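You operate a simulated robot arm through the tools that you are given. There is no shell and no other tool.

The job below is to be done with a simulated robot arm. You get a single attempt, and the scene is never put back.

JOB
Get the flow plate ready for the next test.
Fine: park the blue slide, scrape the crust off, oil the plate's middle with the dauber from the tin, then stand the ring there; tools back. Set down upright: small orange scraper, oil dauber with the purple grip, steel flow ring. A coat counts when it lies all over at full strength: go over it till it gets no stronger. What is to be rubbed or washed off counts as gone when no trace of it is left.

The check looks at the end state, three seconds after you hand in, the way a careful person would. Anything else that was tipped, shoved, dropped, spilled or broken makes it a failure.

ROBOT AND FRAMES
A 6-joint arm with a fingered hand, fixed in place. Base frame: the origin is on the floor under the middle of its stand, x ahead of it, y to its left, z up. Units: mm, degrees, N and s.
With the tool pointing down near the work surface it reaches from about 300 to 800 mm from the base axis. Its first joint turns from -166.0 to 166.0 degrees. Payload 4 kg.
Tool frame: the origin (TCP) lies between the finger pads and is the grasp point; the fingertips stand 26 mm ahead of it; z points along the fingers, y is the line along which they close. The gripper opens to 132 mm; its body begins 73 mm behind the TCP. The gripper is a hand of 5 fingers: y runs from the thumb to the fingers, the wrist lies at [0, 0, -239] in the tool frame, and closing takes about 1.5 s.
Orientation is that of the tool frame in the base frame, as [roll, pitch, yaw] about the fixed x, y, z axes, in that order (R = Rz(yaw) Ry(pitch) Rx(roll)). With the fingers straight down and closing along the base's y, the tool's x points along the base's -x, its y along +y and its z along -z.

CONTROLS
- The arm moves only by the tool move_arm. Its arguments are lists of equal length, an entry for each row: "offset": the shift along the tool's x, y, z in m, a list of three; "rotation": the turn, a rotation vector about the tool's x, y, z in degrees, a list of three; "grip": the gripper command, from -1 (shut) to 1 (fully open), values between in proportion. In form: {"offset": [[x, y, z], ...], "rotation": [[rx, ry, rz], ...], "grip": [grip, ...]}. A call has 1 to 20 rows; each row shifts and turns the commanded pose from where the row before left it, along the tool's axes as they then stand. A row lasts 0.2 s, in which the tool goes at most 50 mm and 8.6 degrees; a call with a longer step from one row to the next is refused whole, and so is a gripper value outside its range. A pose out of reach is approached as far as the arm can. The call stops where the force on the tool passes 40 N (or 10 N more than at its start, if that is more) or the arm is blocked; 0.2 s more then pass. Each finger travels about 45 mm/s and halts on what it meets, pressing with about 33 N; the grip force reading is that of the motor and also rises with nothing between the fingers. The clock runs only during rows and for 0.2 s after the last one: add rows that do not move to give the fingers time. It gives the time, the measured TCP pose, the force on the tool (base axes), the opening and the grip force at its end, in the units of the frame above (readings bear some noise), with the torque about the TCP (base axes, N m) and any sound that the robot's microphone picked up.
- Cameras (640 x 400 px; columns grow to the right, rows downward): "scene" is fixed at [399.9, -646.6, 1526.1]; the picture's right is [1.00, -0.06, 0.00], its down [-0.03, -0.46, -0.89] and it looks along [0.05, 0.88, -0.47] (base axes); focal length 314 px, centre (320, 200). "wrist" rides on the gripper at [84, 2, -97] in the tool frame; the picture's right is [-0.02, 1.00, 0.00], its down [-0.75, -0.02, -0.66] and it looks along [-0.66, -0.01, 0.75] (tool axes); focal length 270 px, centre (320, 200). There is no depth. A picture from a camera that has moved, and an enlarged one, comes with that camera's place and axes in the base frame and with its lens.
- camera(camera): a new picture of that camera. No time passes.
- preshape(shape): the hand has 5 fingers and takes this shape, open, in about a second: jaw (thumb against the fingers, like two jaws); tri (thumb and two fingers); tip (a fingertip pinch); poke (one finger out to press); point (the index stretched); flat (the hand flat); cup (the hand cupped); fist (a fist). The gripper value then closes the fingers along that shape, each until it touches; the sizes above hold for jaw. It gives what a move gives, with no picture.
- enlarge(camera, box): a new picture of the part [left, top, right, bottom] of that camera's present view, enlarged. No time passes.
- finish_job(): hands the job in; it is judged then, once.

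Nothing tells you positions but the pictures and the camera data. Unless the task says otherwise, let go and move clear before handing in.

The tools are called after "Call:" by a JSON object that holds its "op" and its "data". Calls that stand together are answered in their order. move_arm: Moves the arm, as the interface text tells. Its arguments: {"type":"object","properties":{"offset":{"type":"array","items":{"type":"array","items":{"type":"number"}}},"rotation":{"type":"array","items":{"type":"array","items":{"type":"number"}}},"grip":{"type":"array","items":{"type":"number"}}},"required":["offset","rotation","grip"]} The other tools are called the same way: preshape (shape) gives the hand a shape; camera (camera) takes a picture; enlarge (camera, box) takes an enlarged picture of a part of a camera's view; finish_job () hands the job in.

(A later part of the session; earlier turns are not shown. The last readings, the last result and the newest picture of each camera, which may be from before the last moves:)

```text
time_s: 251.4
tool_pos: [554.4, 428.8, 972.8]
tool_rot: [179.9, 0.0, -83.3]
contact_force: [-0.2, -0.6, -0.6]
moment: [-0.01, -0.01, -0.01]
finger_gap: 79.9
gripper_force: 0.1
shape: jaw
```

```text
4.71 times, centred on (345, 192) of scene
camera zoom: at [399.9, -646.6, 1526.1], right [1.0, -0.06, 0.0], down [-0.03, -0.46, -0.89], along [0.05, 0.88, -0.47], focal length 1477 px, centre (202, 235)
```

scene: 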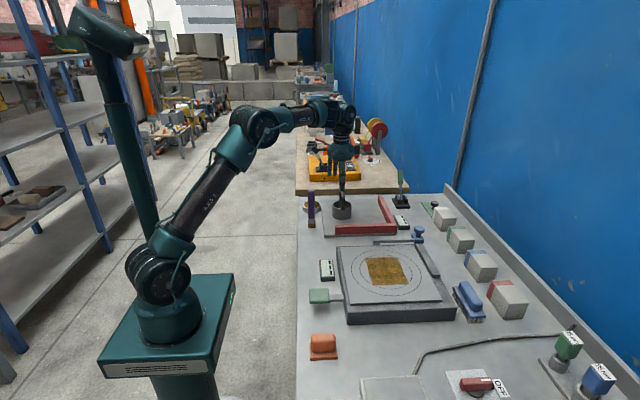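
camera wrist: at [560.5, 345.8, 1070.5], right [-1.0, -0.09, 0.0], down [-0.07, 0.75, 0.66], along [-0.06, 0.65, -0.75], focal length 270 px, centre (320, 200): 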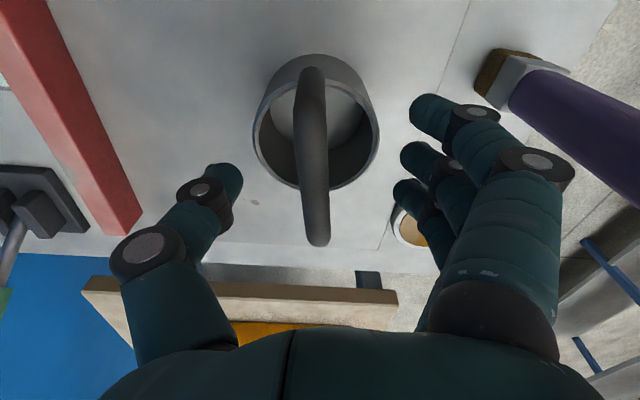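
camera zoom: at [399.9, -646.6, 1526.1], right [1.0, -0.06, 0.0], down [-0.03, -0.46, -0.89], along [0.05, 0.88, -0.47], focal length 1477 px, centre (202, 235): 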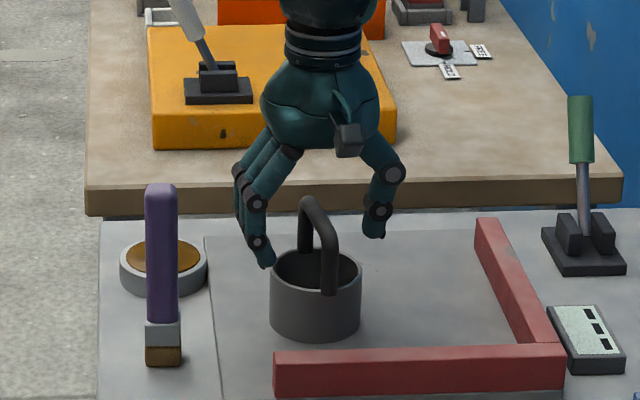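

Call:
{"op": "move_arm", "data": {"offset": [[0, 0, 0], [0, 0, 0], [0, 0, 0], [0, 0, 0], [0, 0, 0], [0, 0, 0], [0, 0, 0], [0, 0, 0], [0, 0, 0]], "rotation": [[0, 0, 0], [0, 0, 0], [0, 0, 0], [0, 0, 0], [0, 0, 0], [0, 0, 0], [0, 0, 0], [0, 0, 0], [0, 0, 0]], "grip": [0.0, -0.2, -0.35, -0.5, -0.6, -0.7, -0.8, -1, -1]}}

Call:
{"op": "camera", "data": {"camera": "wrist"}}

Call:
{"op": "enlarge", "data": {"camera": "scene", "box": [310, 150, 380, 235]}}

```text
time_s: 253.4
tool_pos: [553.0, 430.5, 973.1]
tool_rot: [179.8, -0.1, -83.4]
contact_force: [-0.2, -0.4, 0.8]
moment: [-0.02, 0.24, -0.01]
finger_gap: 0.1
gripper_force: 30.6
shape: jaw
```

```text
taken
camera wrist: at [560.4, 345.9, 1070.6], right [-1.0, -0.09, 0.0], down [-0.07, 0.75, 0.66], along [-0.06, 0.65, -0.75], focal length 270 px, centre (320, 200)
```

wrist: 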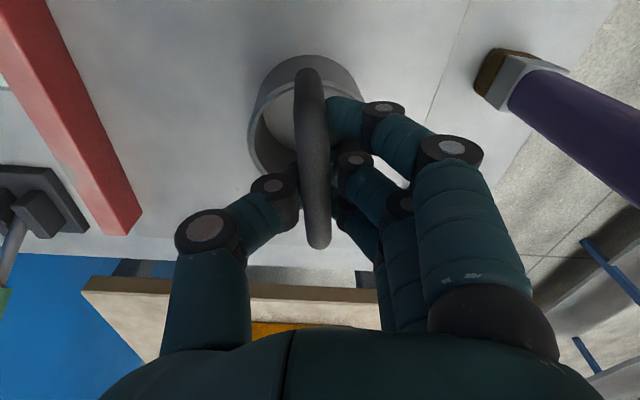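

```text
4.71 times, centred on (345, 192) of scene
camera zoom: at [399.9, -646.6, 1526.1], right [1.0, -0.06, 0.0], down [-0.03, -0.46, -0.89], along [0.05, 0.88, -0.47], focal length 1477 px, centre (202, 235)
```

zoom: 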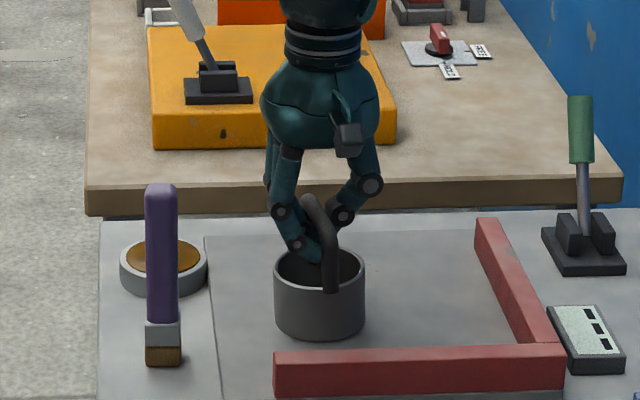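

Call:
{"op": "move_arm", "data": {"offset": [[0, 0, -0.005], [0, 0, -0.008], [0, 0, -0.01], [0, 0, 0]], "rotation": [[0, 0, 0], [0, 0, 0], [0, 0, 0], [0, 0, 0]], "grip": [-1, -1, -1, -1]}}

Call:
{"op": "camera", "data": {"camera": "wrist"}}

Call:
{"op": "enlarge", "data": {"camera": "scene", "box": [310, 150, 380, 235]}}

```text
time_s: 254.4
tool_pos: [552.9, 430.1, 996.5]
tool_rot: [179.9, 0.1, -83.5]
contact_force: [-0.6, 1.0, -3.4]
moment: [-0.01, 0.1, 0.04]
finger_gap: 0.0
gripper_force: 33.3
shape: jaw
```

```text
taken
camera wrist: at [560.7, 346.2, 1093.8], right [-1.0, -0.09, 0.0], down [-0.07, 0.75, 0.66], along [-0.06, 0.65, -0.75], focal length 270 px, centre (320, 200)
```

wrist: 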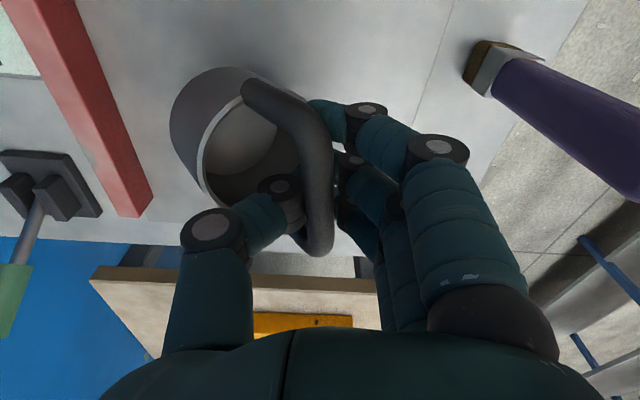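

```text
4.71 times, centred on (345, 192) of scene
camera zoom: at [399.9, -646.6, 1526.1], right [1.0, -0.06, 0.0], down [-0.03, -0.46, -0.89], along [0.05, 0.88, -0.47], focal length 1477 px, centre (202, 235)
```

zoom: 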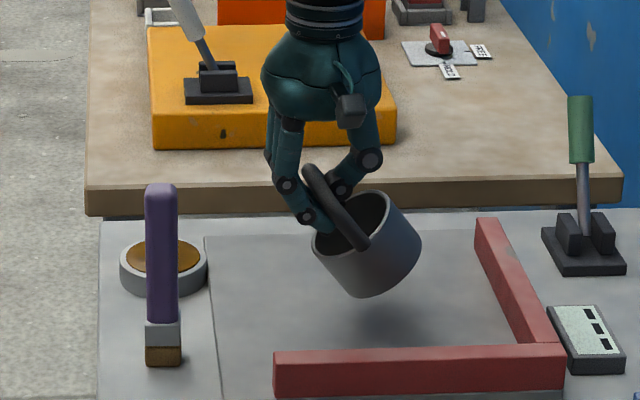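

The ring is lifted but swung about 35° around its bar because friction holds it. It is just above the tray, so I'll loosen the grip very slightly to let it hang level while the fingertips stay closed under the bar.

Call:
{"op": "move_arm", "data": {"offset": [[0, 0, 0], [0, 0, 0], [0, 0, 0], [0, 0, 0], [0, 0, 0], [0, 0, 0]], "rotation": [[0, 0, 0], [0, 0, 0], [0, 0, 0], [0, 0, 0], [0, 0, 0], [0, 0, 0]], "grip": [-0.98, -0.96, -0.96, -0.95, -0.95, -0.95]}}

Call:
{"op": "enlarge", "data": {"camera": "scene", "box": [310, 150, 380, 235]}}

```text
time_s: 255.8
tool_pos: [554.0, 428.9, 996.2]
tool_rot: [179.8, 0.0, -83.4]
contact_force: [-0.6, 0.5, -2.1]
moment: [0.01, 0.04, -0.01]
finger_gap: 3.3
gripper_force: 0.1
shape: jaw
```

```text
4.71 times, centred on (345, 192) of scene
camera zoom: at [399.9, -646.6, 1526.1], right [1.0, -0.06, 0.0], down [-0.03, -0.46, -0.89], along [0.05, 0.88, -0.47], focal length 1477 px, centre (202, 235)
```

zoom: 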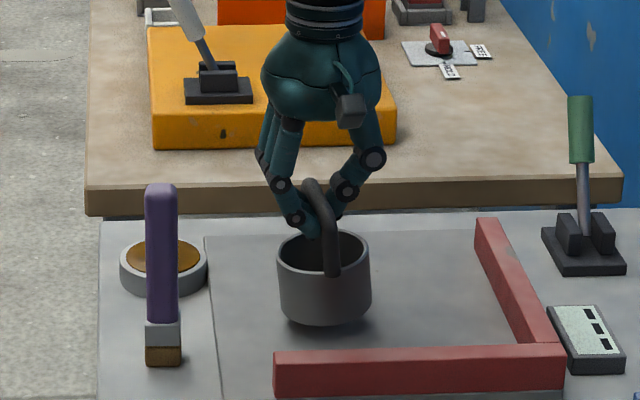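

The ring now hangs level, trapped under its bar. I'll check its position in the hand, then lift gently.

Call:
{"op": "camera", "data": {"camera": "wrist"}}

Call:
{"op": "move_arm", "data": {"offset": [[0, 0, -0.006], [0, 0, -0.01], [0, 0, -0.012], [0, 0, -0.012], [0, 0, -0.01], [0, 0, -0.006], [0, 0, 0], [0, 0, 0]], "rotation": [[0, 0, 0], [0, 0, 0], [0, 0, 0], [0, 0, 0], [0, 0, 0], [0, 0, 0], [0, 0, 0], [0, 0, 0]], "grip": [-0.95, -0.95, -0.95, -0.95, -0.95, -0.95, -0.95, -0.95]}}

Call:
{"op": "camera", "data": {"camera": "wrist"}}

Call:
{"op": "enlarge", "data": {"camera": "scene", "box": [310, 130, 380, 225]}}

```text
taken
camera wrist: at [560.7, 346.2, 1093.7], right [-1.0, -0.09, 0.0], down [-0.07, 0.75, 0.66], along [-0.06, 0.65, -0.75], focal length 270 px, centre (320, 200)
```

wrist: 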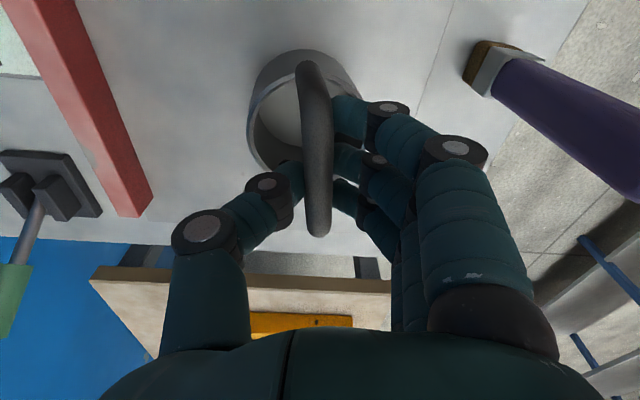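

```text
time_s: 257.6
tool_pos: [553.2, 431.1, 1050.4]
tool_rot: [179.7, 0.0, -83.4]
contact_force: [-0.1, -0.6, -2.3]
moment: [-0.02, 0.04, -0.02]
finger_gap: 3.1
gripper_force: 0.0
shape: jaw
```

```text
taken
camera wrist: at [560.6, 346.3, 1149.3], right [-1.0, -0.09, 0.0], down [-0.07, 0.75, 0.66], along [-0.06, 0.65, -0.75], focal length 270 px, centre (320, 200)
```

wrist: 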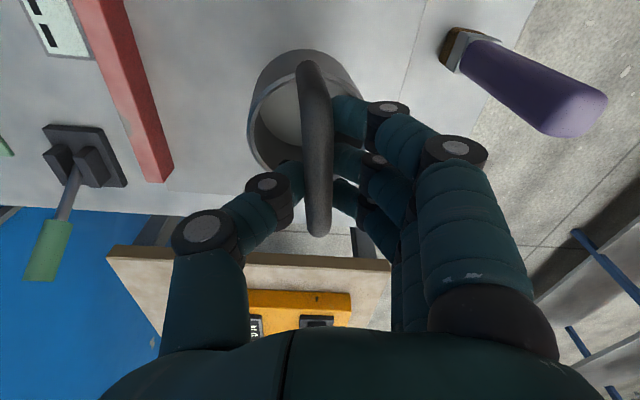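

```text
4.21 times, centred on (345, 178) of scene
camera zoom: at [399.9, -646.6, 1526.1], right [1.0, -0.06, 0.0], down [-0.03, -0.46, -0.89], along [0.05, 0.88, -0.47], focal length 1322 px, centre (215, 295)
```

zoom: 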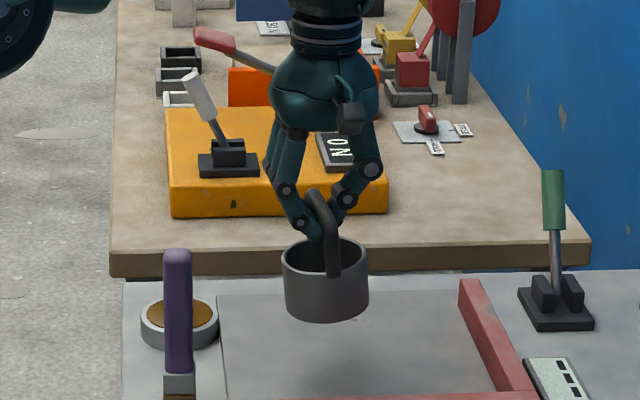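

Call:
{"op": "move_arm", "data": {"offset": [[0.005, -0.0004, 0], [0.0098, -0.0009, 0], [0.0148, -0.0013, 0], [0.0148, -0.0013, 0], [0.0148, -0.0013, 0], [0.0148, -0.0013, 0], [0.0148, -0.0013, 0], [0.0148, -0.0013, 0], [0.0148, -0.0013, 0], [0.0148, -0.0013, -0.002], [0.015, -0.003, -0.005], [0.015, -0.0033, -0.006], [0.015, -0.0033, -0.006], [0.01, -0.0025, -0.003], [0.005, -0.001, 0], [0, 0, 0], [0, 0, 0]], "rotation": [[0, 0, 0], [0, 0, 0], [0, 0, 0], [0, 0, 0], [0, 0, 0], [0, 0, 0], [0, 0, 0], [0, 0, 0], [0, 0, 0], [0, 0, 0], [0, 0, 0], [0, 0, 0], [0, 0, 0], [0, 0, 0], [0, 0, 0], [0, 0, 0], [0, 0, 0]], "grip": [-0.95, -0.95, -0.95, -0.95, -0.95, -0.95, -0.95, -0.95, -0.95, -0.95, -0.95, -0.95, -0.95, -0.95, -0.95, -0.95, -0.95]}}

Call:
{"op": "camera", "data": {"camera": "wrist"}}

Call:
{"op": "camera", "data": {"camera": "scene"}}

Call:
{"op": "enlarge", "data": {"camera": "scene", "box": [320, 130, 440, 260]}}

```text
time_s: 261.2
tool_pos: [599.2, 241.5, 1073.9]
tool_rot: [179.7, 0.0, -83.3]
contact_force: [-0.6, -0.6, -2.1]
moment: [-0.01, -0.02, -0.02]
finger_gap: 3.7
gripper_force: 0.1
shape: jaw
```

```text
taken
camera wrist: at [606.8, 157.1, 1172.1], right [-1.0, -0.09, 0.0], down [-0.07, 0.75, 0.66], along [-0.06, 0.65, -0.75], focal length 270 px, centre (320, 200)
```

wrist: 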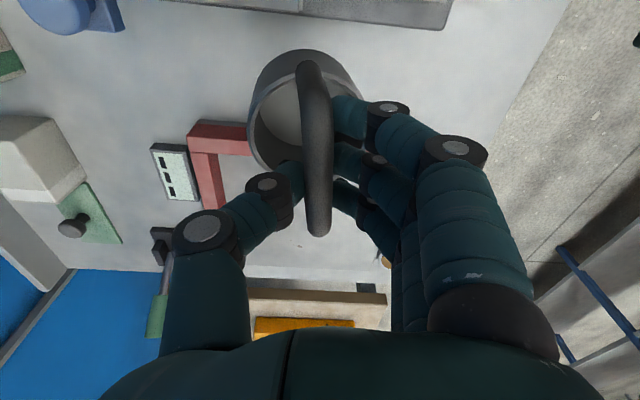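

```text
taken
```

scene: 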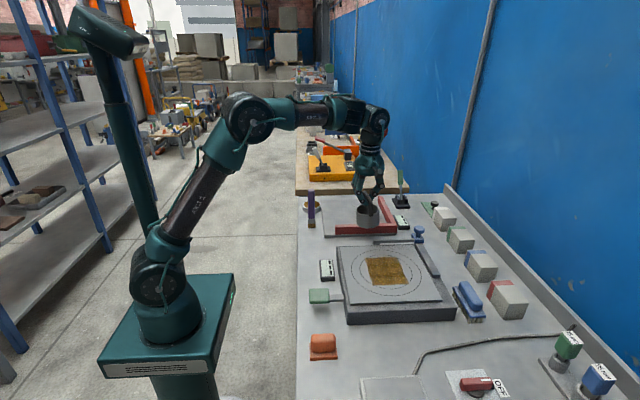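

```text
3.08 times, centred on (380, 195) of scene
camera zoom: at [399.9, -646.6, 1526.1], right [1.0, -0.06, 0.0], down [-0.03, -0.46, -0.89], along [0.05, 0.88, -0.47], focal length 966 px, centre (135, 215)
```

zoom: 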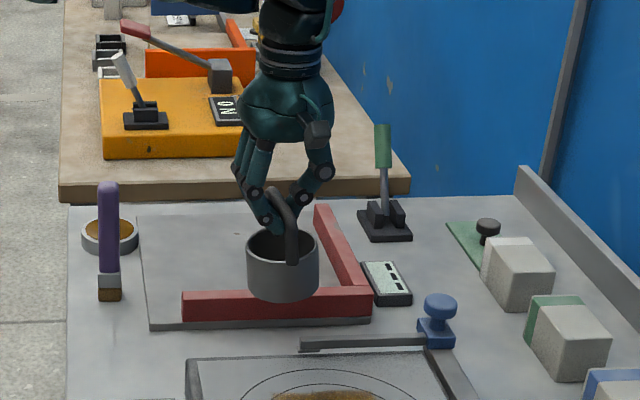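

Call:
{"op": "move_arm", "data": {"offset": [[0.004, 0, -0.004], [0.01, 0, -0.006], [0.016, 0.0001, 0], [0.016, 0.0001, 0], [0.016, 0.0001, 0], [0.016, 0.0001, 0], [0.016, 0.0001, 0], [0.016, 0.0001, 0], [0.016, 0.0001, 0], [0.016, 0.0001, 0], [0.016, 0.0001, 0], [0.016, 0.0001, 0], [0.01, 0, 0], [0.006, 0, 0], [0, 0, 0], [0, 0, 0]], "rotation": [[0, 0, 0], [0, 0, 0], [0, 0, 0], [0, 0, 0], [0, 0, 0], [0, 0, 0], [0, 0, 0], [0, 0, 0], [0, 0, 0], [0, 0, 0], [0, 0, 0], [0, 0, 0], [0, 0, 0], [0, 0, 0], [0, 0, 0], [0, 0, 0]], "grip": [-0.95, -0.95, -0.95, -0.95, -0.95, -0.95, -0.95, -0.95, -0.95, -0.95, -0.95, -0.95, -0.95, -0.95, -0.95, -0.95]}}

Call:
{"op": "camera", "data": {"camera": "wrist"}}

Call:
{"op": "enlarge", "data": {"camera": "scene", "box": [330, 160, 450, 300]}}

```text
time_s: 264.6
tool_pos: [632.3, 80.1, 1105.1]
tool_rot: [179.6, 1.2, -83.7]
contact_force: [-0.6, 0.8, -2.2]
moment: [0.0, 0.01, 0.01]
finger_gap: 3.5
gripper_force: 0.1
shape: jaw
out of reach, approached as far as the arm can: row 9, 10, 11, 12, 13, 14
```

```text
taken
camera wrist: at [639.7, -6.7, 1201.3], right [-1.0, -0.09, 0.01], down [-0.06, 0.74, 0.67], along [-0.07, 0.67, -0.74], focal length 270 px, centre (320, 200)
```

wrist: 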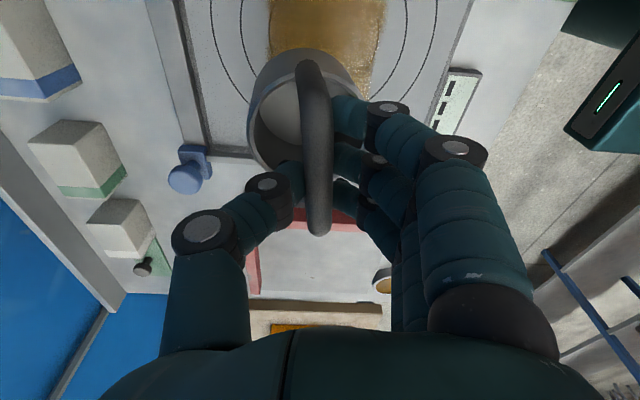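

```text
2.86 times, centred on (390, 230) of scene
camera zoom: at [399.9, -646.6, 1526.1], right [1.0, -0.06, 0.0], down [-0.03, -0.46, -0.89], along [0.05, 0.88, -0.47], focal length 897 px, centre (120, 114)
```

zoom: 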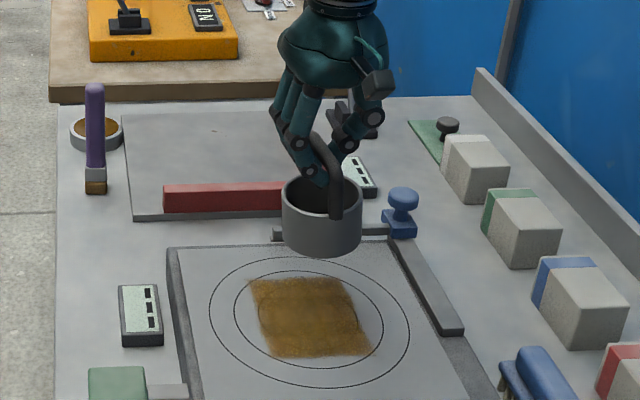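

Call:
{"op": "enlarge", "data": {"camera": "scene", "box": [150, 60, 450, 260]}}

```text
2.00 times, centred on (300, 160) of scene
camera zoom: at [399.9, -646.6, 1526.1], right [1.0, -0.06, 0.0], down [-0.03, -0.46, -0.89], along [0.05, 0.88, -0.47], focal length 628 px, centre (360, 280)
```

zoom: 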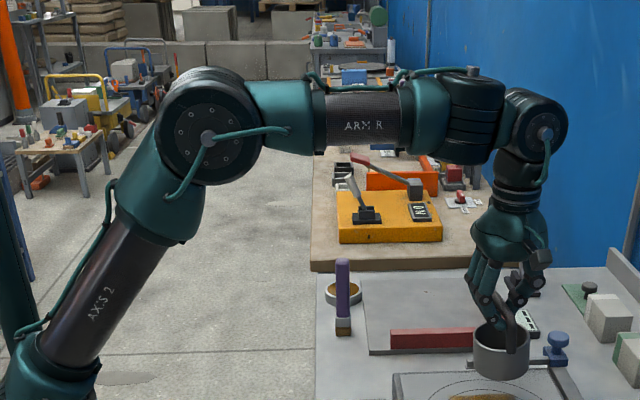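

The arm is near that wrist singularity again because I am carrying too high. I'll sink straight down, still well above the plate, to get away from it.

Call:
{"op": "move_arm", "data": {"offset": [[0, 0, 0.008], [0, 0, 0.01], [0, 0, 0.01], [0, 0, 0.01], [0, 0, 0]], "rotation": [[0, 0, 0], [0, 0, 0], [0, 0, 0], [0, 0, 0], [0, 0, 0]], "grip": [-0.95, -0.95, -0.95, -0.95, -0.95]}}

Call:
{"op": "enlarge", "data": {"camera": "scene", "box": [150, 60, 450, 260]}}

Call:
{"op": "camera", "data": {"camera": "wrist"}}

```text
time_s: 265.8
tool_pos: [641.3, 97.1, 1081.2]
tool_rot: [179.6, 1.2, -83.7]
contact_force: [0.0, 0.0, -2.0]
moment: [0.0, 0.02, 0.0]
finger_gap: 3.4
gripper_force: 0.1
shape: jaw
out of reach, approached as far as the arm can: row 1, 2, 3, 4
```

```text
2.00 times, centred on (300, 160) of scene
camera zoom: at [399.9, -646.6, 1526.1], right [1.0, -0.06, 0.0], down [-0.03, -0.46, -0.89], along [0.05, 0.88, -0.47], focal length 628 px, centre (360, 280)
```

zoom: 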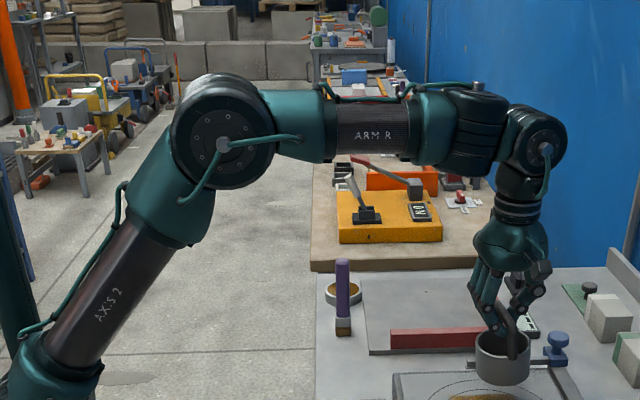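

```text
taken
camera wrist: at [648.7, 10.6, 1178.7], right [-1.0, -0.09, 0.01], down [-0.06, 0.74, 0.67], along [-0.07, 0.67, -0.74], focal length 270 px, centre (320, 200)
```

wrist: 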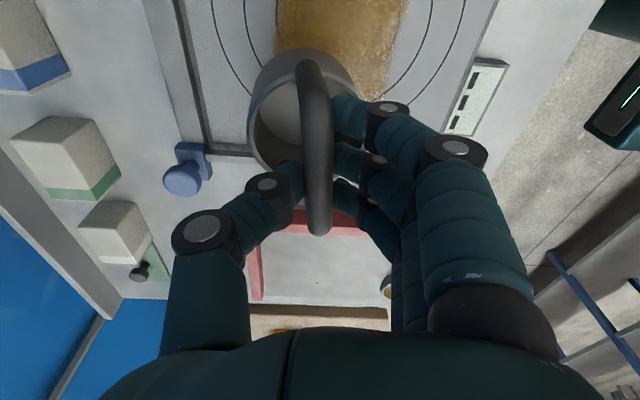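

The hand's wrist roll seems to be at its limit here (the arm resisted going further in -y). The ring is round, so I'll turn the hand back 32° and then continue.

Call:
{"op": "move_arm", "data": {"offset": [[0, 0, 0], [0, 0, 0], [0, 0, 0], [0, 0, 0], [0, 0, 0]], "rotation": [[0, 0, 8], [0, 0, 8], [0, 0, 8], [0, 0, 8], [0, 0, 0]], "grip": [-0.95, -0.95, -0.95, -0.95, -0.95]}}

Call:
{"op": "enlarge", "data": {"camera": "scene", "box": [330, 130, 450, 290]}}

```text
time_s: 267.0
tool_pos: [641.6, 96.4, 1082.5]
tool_rot: [179.8, -0.1, -115.4]
contact_force: [-0.3, 0.5, -3.4]
moment: [0.03, 0.01, -0.01]
finger_gap: 3.4
gripper_force: 0.0
shape: jaw
```

```text
2.50 times, centred on (390, 210) of scene
camera zoom: at [399.9, -646.6, 1526.1], right [1.0, -0.06, 0.0], down [-0.03, -0.46, -0.89], along [0.05, 0.88, -0.47], focal length 785 px, centre (145, 175)
```

zoom: 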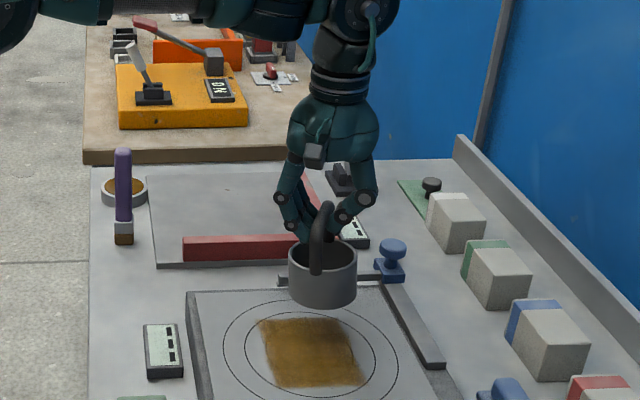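

Call:
{"op": "move_arm", "data": {"offset": [[0.005, 0.0002, 0.003], [0.0098, 0.0004, 0.0064], [0.0098, 0.0004, 0.0064], [0.0098, 0.0004, 0.0064], [0.0098, 0.0004, 0.0064], [0.005, 0.0002, 0.0034], [0, 0, 0], [0, 0, 0]], "rotation": [[0, 0, 0], [0, 0, 0], [0, 0, 0], [0, 0, 0], [0, 0, 0], [0, 0, 0], [0, 0, 0], [0, 0, 0]], "grip": [-0.95, -0.95, -0.95, -0.95, -0.95, -0.95, -0.95, -0.95]}}

Call:
{"op": "camera", "data": {"camera": "wrist"}}

Call:
{"op": "enlarge", "data": {"camera": "scene", "box": [350, 200, 430, 300]}}

```text
time_s: 268.8
tool_pos: [618.2, 52.5, 1051.4]
tool_rot: [179.9, -0.1, -115.4]
contact_force: [0.5, -0.3, -2.3]
moment: [0.01, 0.03, -0.02]
finger_gap: 3.6
gripper_force: 0.1
shape: jaw
```

```text
taken
camera wrist: at [579.1, -22.4, 1149.2], right [-0.89, 0.45, 0.0], down [0.34, 0.67, 0.66], along [0.29, 0.59, -0.75], focal length 270 px, centre (320, 200)
```

wrist: 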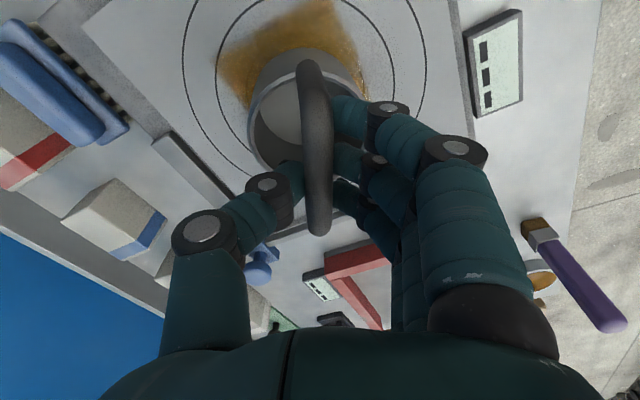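

```text
4.00 times, centred on (390, 250) of scene
camera zoom: at [399.9, -646.6, 1526.1], right [1.0, -0.06, 0.0], down [-0.03, -0.46, -0.89], along [0.05, 0.88, -0.47], focal length 1256 px, centre (40, 0)
```

zoom: 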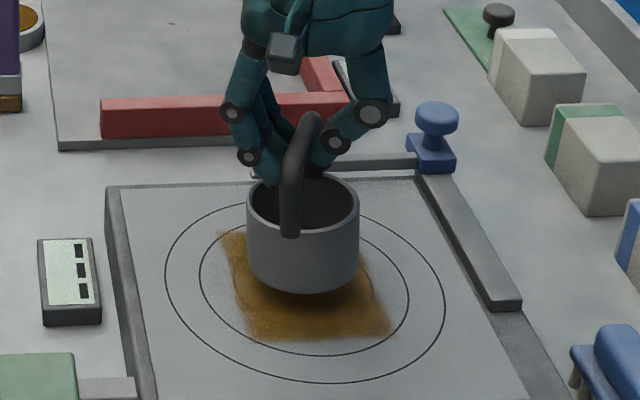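

Call:
{"op": "move_arm", "data": {"offset": [[0, 0, 0.004], [0, 0, 0.004], [0, 0, 0.002], [0, 0, 0], [0, 0, 0]], "rotation": [[0, 0, 0], [0, 0, 0], [0, 0, 0], [0, 0, 0], [0, 0, 0]], "grip": [-0.95, -0.95, -0.95, -0.95, -0.95]}}

Call:
{"op": "enlarge", "data": {"camera": "wrist", "box": [180, 0, 440, 200]}}

Call:
{"op": "enlarge", "data": {"camera": "scene", "box": [355, 225, 425, 295]}}

```text
time_s: 270.0
tool_pos: [618.4, 52.7, 1042.1]
tool_rot: [-180.0, -0.1, -115.3]
contact_force: [0.6, -0.6, -2.5]
moment: [0.01, 0.01, 0.01]
finger_gap: 3.3
gripper_force: 0.1
shape: jaw
```

```text
2.00 times, centred on (310, 100) of wrist
camera zoom: at [579.2, -22.2, 1139.0], right [-0.89, 0.45, 0.0], down [0.34, 0.67, 0.66], along [0.29, 0.59, -0.75], focal length 541 px, centre (340, 400)
```

zoom: 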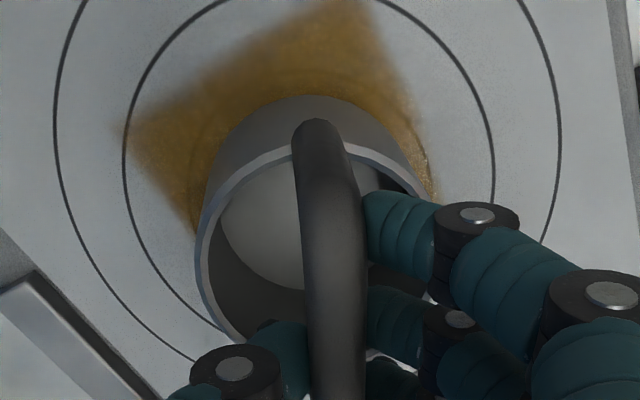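

```text
5.71 times, centred on (390, 260) of scene
camera zoom: at [399.9, -646.6, 1526.1], right [1.0, -0.06, 0.0], down [-0.03, -0.46, -0.89], along [0.05, 0.88, -0.47], focal length 1794 px, centre (-80, -143)
```

zoom: 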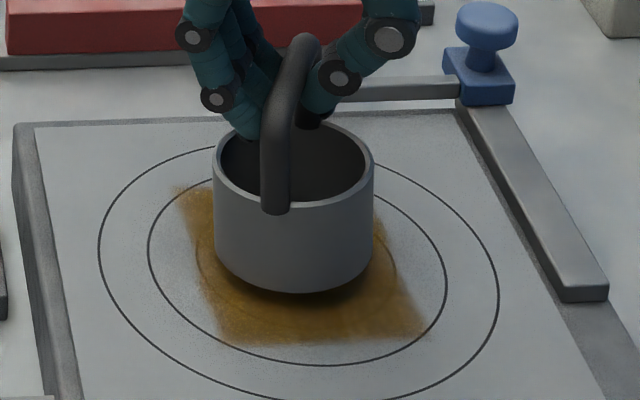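

Call:
{"op": "move_arm", "data": {"offset": [[-0.0039, 0.0005, 0], [-0.0039, 0.0005, 0.002], [0, 0, 0.002], [0, 0, 0], [0, 0, 0]], "rotation": [[0, 0, 0], [0, 0, 0], [0, 0, 0], [0, 0, 0], [0, 0, 0]], "grip": [-0.95, -0.95, -0.95, -0.95, -0.95]}}

Call:
{"op": "enlarge", "data": {"camera": "wrist", "box": [180, 0, 440, 200]}}

Call:
{"op": "enlarge", "data": {"camera": "scene", "box": [355, 225, 425, 295]}}

```text
time_s: 271.2
tool_pos: [620.7, 60.2, 1036.5]
tool_rot: [179.9, -0.1, -115.5]
contact_force: [0.1, 0.1, -2.4]
moment: [0.02, 0.02, -0.01]
finger_gap: 3.6
gripper_force: 0.1
shape: jaw
```

```text
2.00 times, centred on (310, 100) of wrist
camera zoom: at [581.4, -14.7, 1134.9], right [-0.89, 0.45, 0.0], down [0.34, 0.67, 0.66], along [0.29, 0.59, -0.75], focal length 541 px, centre (340, 400)
```

zoom: 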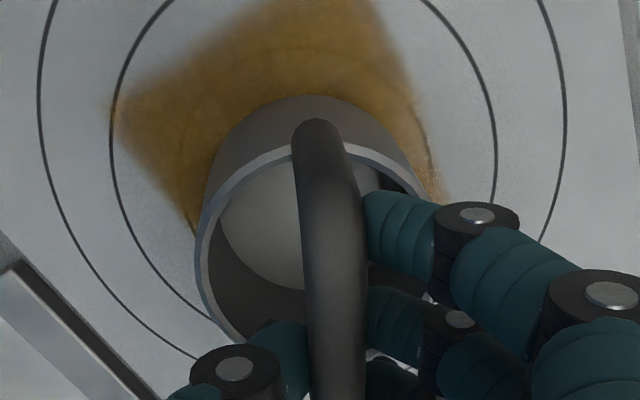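

```text
5.71 times, centred on (390, 260) of scene
camera zoom: at [399.9, -646.6, 1526.1], right [1.0, -0.06, 0.0], down [-0.03, -0.46, -0.89], along [0.05, 0.88, -0.47], focal length 1794 px, centre (-80, -143)
```

zoom: 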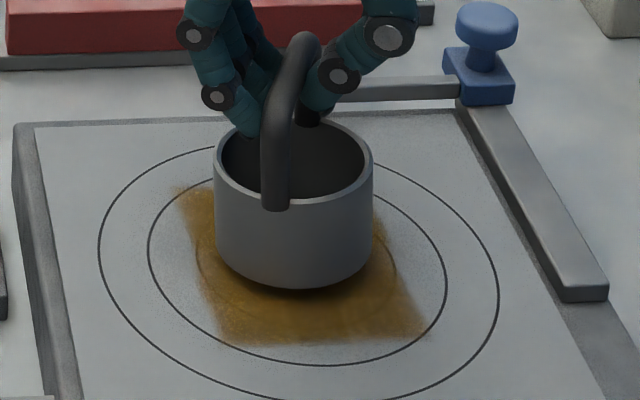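

The ring is centred over the middle in both views. I'll lower it in small steps until it stands.

Call:
{"op": "move_arm", "data": {"offset": [[0, 0, 0.001], [0, 0, 0.001], [0, 0, 0.001], [0, 0, 0]], "rotation": [[0, 0, 0], [0, 0, 0], [0, 0, 0], [0, 0, 0]], "grip": [-0.95, -0.95, -0.95, -0.95]}}

Call:
{"op": "enlarge", "data": {"camera": "scene", "box": [355, 225, 425, 295]}}

```text
time_s: 272.2
tool_pos: [621.2, 60.5, 1033.8]
tool_rot: [180.0, -0.2, -115.4]
contact_force: [0.2, -0.3, -2.6]
moment: [0.02, 0.03, 0.01]
finger_gap: 3.4
gripper_force: 0.1
shape: jaw
```

```text
5.71 times, centred on (390, 260) of scene
camera zoom: at [399.9, -646.6, 1526.1], right [1.0, -0.06, 0.0], down [-0.03, -0.46, -0.89], along [0.05, 0.88, -0.47], focal length 1794 px, centre (-80, -143)
```

zoom: 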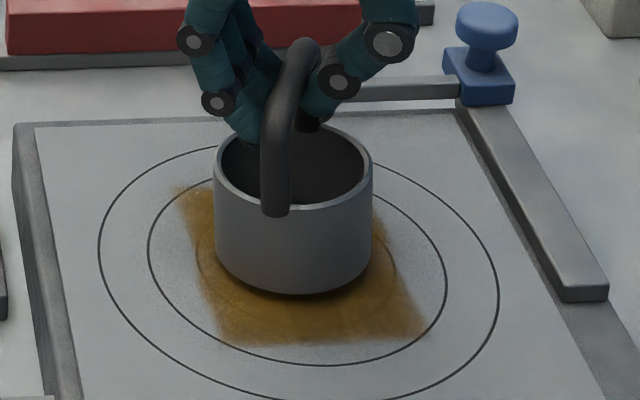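

Call:
{"op": "move_arm", "data": {"offset": [[0, 0, 0.001], [0, 0, 0.001], [0, 0, 0.001], [0, 0, 0]], "rotation": [[0, 0, 0], [0, 0, 0], [0, 0, 0], [0, 0, 0]], "grip": [-0.95, -0.95, -0.95, -0.95]}}

Call:
{"op": "enlarge", "data": {"camera": "scene", "box": [355, 225, 425, 295]}}

Call:
{"op": "enlarge", "data": {"camera": "wrist", "box": [180, 0, 440, 200]}}

```text
time_s: 273.2
tool_pos: [620.9, 60.6, 1030.4]
tool_rot: [179.9, -0.1, -115.4]
contact_force: [-0.1, 0.2, -2.5]
moment: [-0.03, 0.02, -0.01]
finger_gap: 3.5
gripper_force: 0.2
shape: jaw
```

```text
5.71 times, centred on (390, 260) of scene
camera zoom: at [399.9, -646.6, 1526.1], right [1.0, -0.06, 0.0], down [-0.03, -0.46, -0.89], along [0.05, 0.88, -0.47], focal length 1794 px, centre (-80, -143)
```

zoom: 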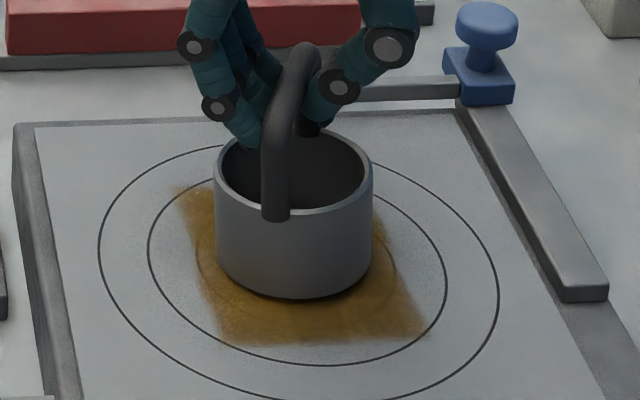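

```text
2.00 times, centred on (310, 100) of wrist
camera zoom: at [582.1, -15.0, 1128.7], right [-0.89, 0.45, 0.0], down [0.34, 0.67, 0.66], along [0.29, 0.59, -0.75], focal length 541 px, centre (340, 400)
```

zoom: 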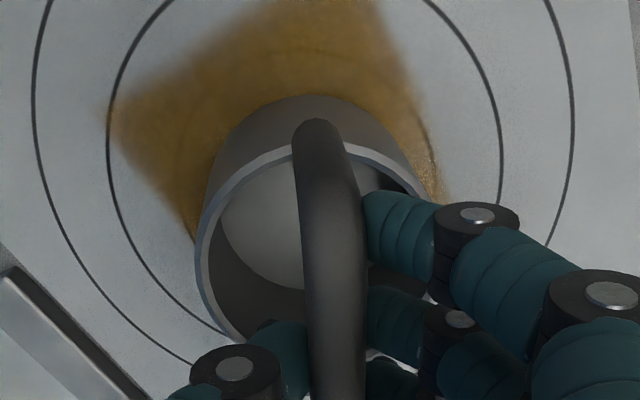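

Call:
{"op": "enlarge", "data": {"camera": "wrist", "box": [230, 0, 400, 110]}}

Call:
{"op": "enlarge", "data": {"camera": "scene", "box": [370, 245, 412, 290]}}

```text
3.64 times, centred on (315, 55) of wrist
camera zoom: at [582.1, -15.0, 1128.7], right [-0.89, 0.45, 0.0], down [0.34, 0.67, 0.66], along [0.29, 0.59, -0.75], focal length 983 px, centre (338, 727)
```

zoom: 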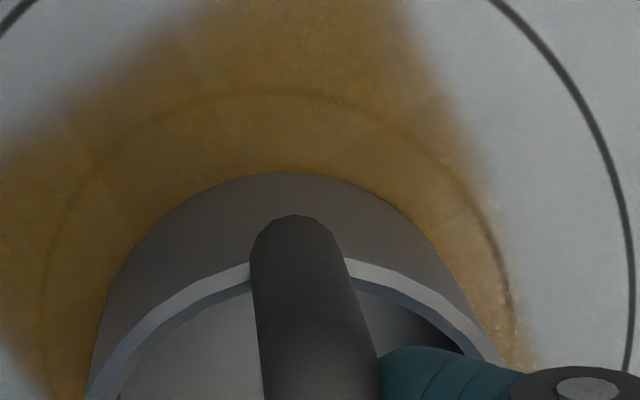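

```text
8.89 times, centred on (391, 268) of scene
camera zoom: at [399.9, -646.6, 1526.1], right [1.0, -0.06, 0.0], down [-0.03, -0.46, -0.89], along [0.05, 0.88, -0.47], focal length 2791 px, centre (-311, -400)
```

zoom: 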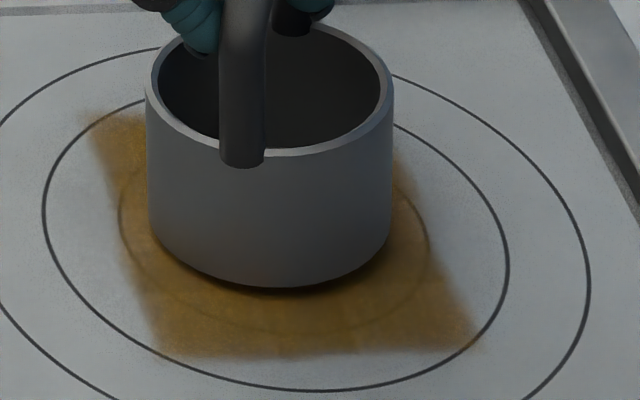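

Comparing with the printed circles, the ring is within about 2 mm of centre and some 6 mm above the plate. I'll nudge it +2 mm in x and keep lowering.

Call:
{"op": "move_arm", "data": {"offset": [[-0.0009, -0.0018, 0], [0, 0, 0.001], [0, 0, 0.001], [0, 0, 0.001], [0, 0, 0]], "rotation": [[0, 0, 0], [0, 0, 0], [0, 0, 0], [0, 0, 0], [0, 0, 0]], "grip": [-0.95, -0.95, -0.95, -0.95, -0.95]}}

Call:
{"op": "enlarge", "data": {"camera": "scene", "box": [370, 245, 412, 290]}}

```text
time_s: 274.4
tool_pos: [622.3, 61.0, 1028.3]
tool_rot: [179.8, -0.1, -115.4]
contact_force: [0.6, -0.2, -0.9]
moment: [0.0, 0.01, -0.01]
finger_gap: 3.6
gripper_force: 0.0
shape: jaw
```

```text
8.89 times, centred on (391, 268) of scene
camera zoom: at [399.9, -646.6, 1526.1], right [1.0, -0.06, 0.0], down [-0.03, -0.46, -0.89], along [0.05, 0.88, -0.47], focal length 2791 px, centre (-311, -400)
```

zoom: 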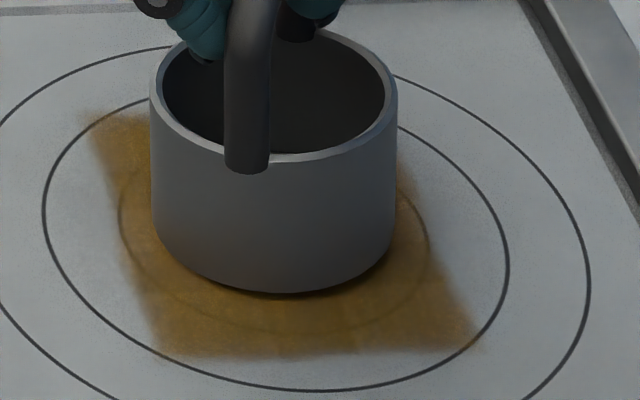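

The ring's true radius is 40 mm, and judging by the circles it sits about 7 mm too far in +y. I'll lift slightly, shift it, and check again.

Call:
{"op": "move_arm", "data": {"offset": [[0, 0, -0.003], [0, 0, -0.003], [0.0036, -0.001, 0], [0.0035, -0.001, 0], [0, 0, 0], [0, 0, 0.003], [0, 0, 0]], "rotation": [[0, 0, 0], [0, 0, 0], [0, 0, 0], [0, 0, 0], [0, 0, 0], [0, 0, 0], [0, 0, 0]], "grip": [-0.95, -0.95, -0.95, -0.95, -0.95, -0.95, -0.95]}}

Call:
{"op": "enlarge", "data": {"camera": "scene", "box": [370, 245, 412, 290]}}

Call:
{"op": "enlarge", "data": {"camera": "wrist", "box": [230, 0, 400, 110]}}

```text
time_s: 276.0
tool_pos: [622.6, 53.7, 1031.5]
tool_rot: [179.8, -0.1, -115.3]
contact_force: [-0.3, -0.3, -2.5]
moment: [0.01, 0.02, -0.02]
finger_gap: 3.4
gripper_force: 0.1
shape: jaw
```

```text
8.89 times, centred on (391, 268) of scene
camera zoom: at [399.9, -646.6, 1526.1], right [1.0, -0.06, 0.0], down [-0.03, -0.46, -0.89], along [0.05, 0.88, -0.47], focal length 2791 px, centre (-311, -400)
```

zoom: 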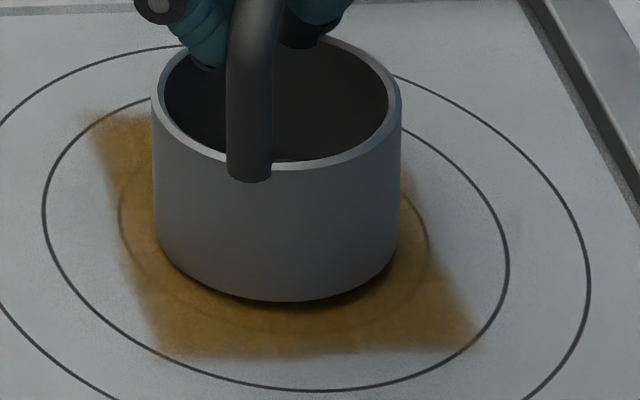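

```text
3.64 times, centred on (315, 55) of wrist
camera zoom: at [582.7, -21.8, 1128.9], right [-0.89, 0.45, 0.0], down [0.34, 0.67, 0.66], along [0.29, 0.59, -0.75], focal length 983 px, centre (338, 727)
```

zoom: 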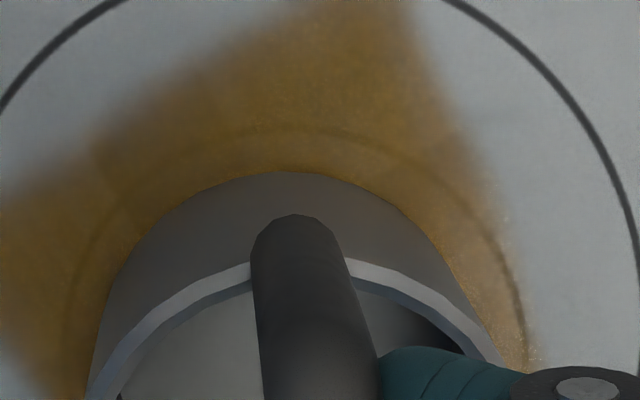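

Now the two views bracket the centre within about 2 mm. I'll lower it to stand.

Call:
{"op": "move_arm", "data": {"offset": [[0, 0, 0.001], [0, 0, 0.001], [0, 0, 0.001], [0, 0, 0]], "rotation": [[0, 0, 0], [0, 0, 0], [0, 0, 0], [0, 0, 0]], "grip": [-0.95, -0.95, -0.95, -0.95]}}

Call:
{"op": "enlarge", "data": {"camera": "scene", "box": [370, 245, 412, 290]}}

```text
time_s: 277.0
tool_pos: [621.7, 54.6, 1027.3]
tool_rot: [179.9, -0.2, -115.4]
contact_force: [0.0, 0.3, -1.4]
moment: [0.02, 0.0, 0.01]
finger_gap: 3.6
gripper_force: 0.0
shape: jaw
```

```text
8.89 times, centred on (391, 268) of scene
camera zoom: at [399.9, -646.6, 1526.1], right [1.0, -0.06, 0.0], down [-0.03, -0.46, -0.89], along [0.05, 0.88, -0.47], focal length 2791 px, centre (-311, -400)
```

zoom: 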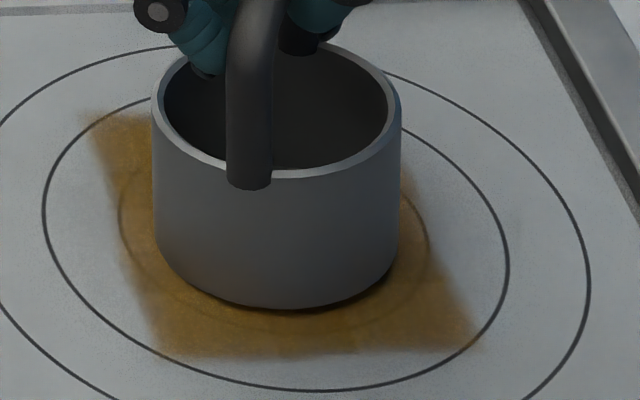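

Call:
{"op": "move_arm", "data": {"offset": [[0, 0, 0.001], [0, 0, 0.001], [0, 0, 0.001], [0, 0, 0]], "rotation": [[0, 0, 0], [0, 0, 0], [0, 0, 0], [0, 0, 0]], "grip": [-0.95, -0.95, -0.95, -0.95]}}

Call:
{"op": "enlarge", "data": {"camera": "scene", "box": [370, 245, 412, 290]}}

Call:
{"op": "enlarge", "data": {"camera": "wrist", "box": [230, 0, 400, 110]}}

```text
time_s: 278.0
tool_pos: [622.2, 52.5, 1024.9]
tool_rot: [179.9, -0.1, -115.4]
contact_force: [0.1, 0.1, 0.8]
moment: [0.04, -0.01, -0.03]
finger_gap: 3.6
gripper_force: 0.1
shape: jaw
```

```text
8.89 times, centred on (391, 268) of scene
camera zoom: at [399.9, -646.6, 1526.1], right [1.0, -0.06, 0.0], down [-0.03, -0.46, -0.89], along [0.05, 0.88, -0.47], focal length 2791 px, centre (-311, -400)
```

zoom: 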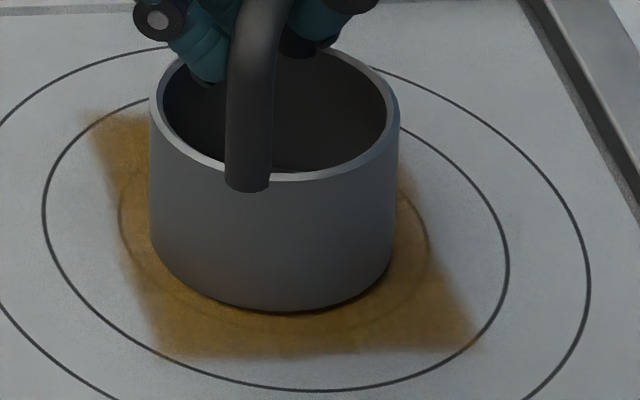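

```text
3.64 times, centred on (315, 55) of wrist
camera zoom: at [582.8, -22.2, 1123.0], right [-0.89, 0.45, 0.0], down [0.34, 0.67, 0.66], along [0.29, 0.59, -0.75], focal length 983 px, centre (338, 727)
```

zoom: 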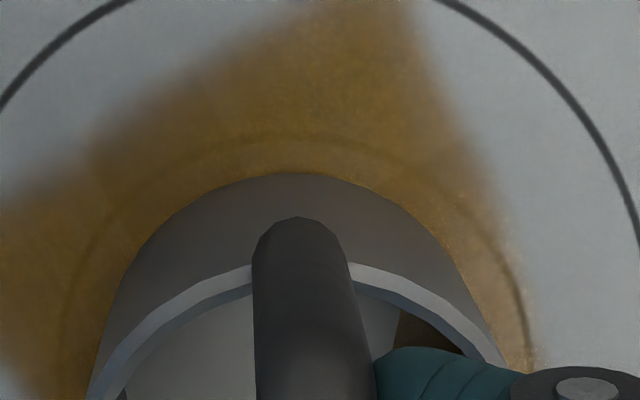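

The ring stands on the plate, evenly inside the second circle. I'll lower a touch more to free the bar, then open the hand slowly.

Call:
{"op": "move_arm", "data": {"offset": [[0, 0, 0.001], [0, 0, 0.001], [0, 0, 0], [0, 0, 0], [0, 0, 0], [0, 0, 0], [0, 0, 0]], "rotation": [[0, 0, 0], [0, 0, 0], [0, 0, 0], [0, 0, 0], [0, 0, 0], [0, 0, 0], [0, 0, 0]], "grip": [-0.95, -0.95, -0.92, -0.89, -0.85, -0.8, -0.75]}}

Call:
{"op": "enlarge", "data": {"camera": "scene", "box": [360, 215, 420, 290]}}

Call:
{"op": "camera", "data": {"camera": "wrist"}}

```text
time_s: 279.6
tool_pos: [621.8, 53.6, 1022.9]
tool_rot: [179.9, -0.1, -115.4]
contact_force: [1.0, 0.4, -0.1]
moment: [0.0, 0.02, 0.0]
finger_gap: 16.0
gripper_force: 0.1
shape: jaw
```

```text
5.33 times, centred on (390, 252) of scene
camera zoom: at [399.9, -646.6, 1526.1], right [1.0, -0.06, 0.0], down [-0.03, -0.46, -0.89], along [0.05, 0.88, -0.47], focal length 1674 px, centre (-53, -80)
```

zoom: 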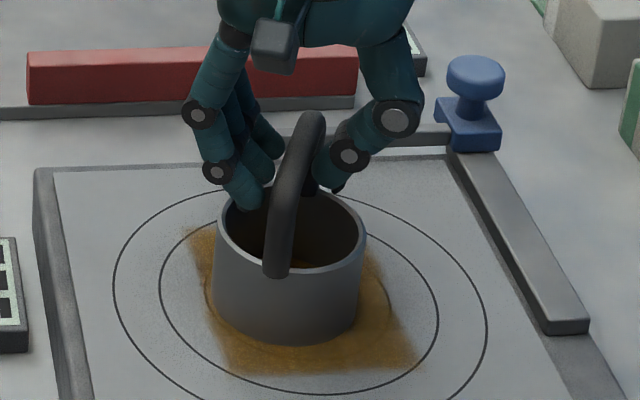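

```text
taken
camera wrist: at [582.7, -22.3, 1121.0], right [-0.89, 0.45, 0.0], down [0.34, 0.67, 0.66], along [0.29, 0.59, -0.75], focal length 270 px, centre (320, 200)
```

wrist: 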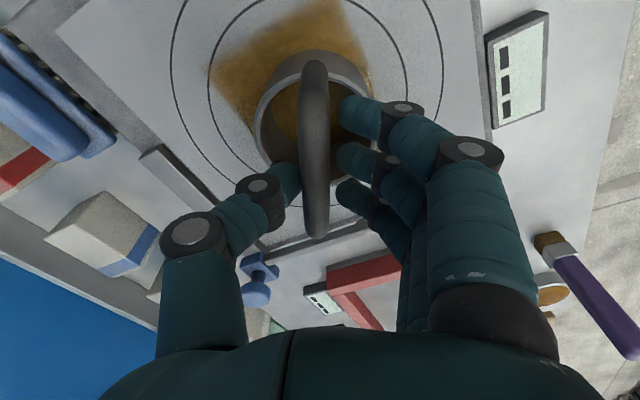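

Call:
{"op": "move_arm", "data": {"offset": [[0, 0, 0], [0, 0, 0], [0, 0, 0], [0, 0, 0], [0, 0, 0], [0, 0, 0], [0, 0, 0]], "rotation": [[0, 0, 0], [0, 0, 0], [0, 0, 0], [0, 0, 0], [0, 0, 0], [0, 0, 0], [0, 0, 0]], "grip": [-0.65, -0.5, -0.35, -0.2, 0.0, 0.2, 0.2]}}

Call:
{"op": "enlarge", "data": {"camera": "scene", "box": [360, 215, 420, 290]}}

Call:
{"op": "camera", "data": {"camera": "wrist"}}

```text
time_s: 281.2
tool_pos: [621.8, 54.0, 1021.7]
tool_rot: [179.9, -0.1, -115.4]
contact_force: [-0.2, -0.1, -1.0]
moment: [-0.04, -0.01, 0.03]
finger_gap: 78.5
gripper_force: 0.2
shape: jaw
```

```text
5.33 times, centred on (390, 252) of scene
camera zoom: at [399.9, -646.6, 1526.1], right [1.0, -0.06, 0.0], down [-0.03, -0.46, -0.89], along [0.05, 0.88, -0.47], focal length 1674 px, centre (-53, -80)
```

zoom: 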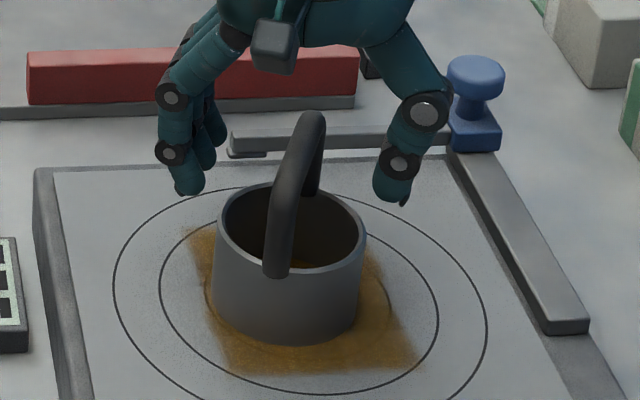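

```text
taken
camera wrist: at [582.7, -22.3, 1120.9], right [-0.89, 0.45, 0.0], down [0.34, 0.67, 0.66], along [0.29, 0.59, -0.75], focal length 270 px, centre (320, 200)
```

wrist: 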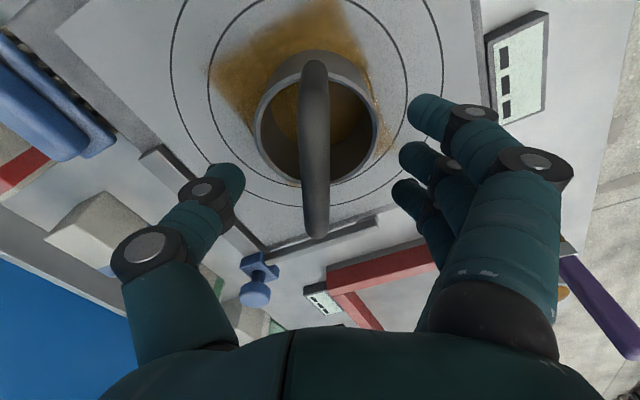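

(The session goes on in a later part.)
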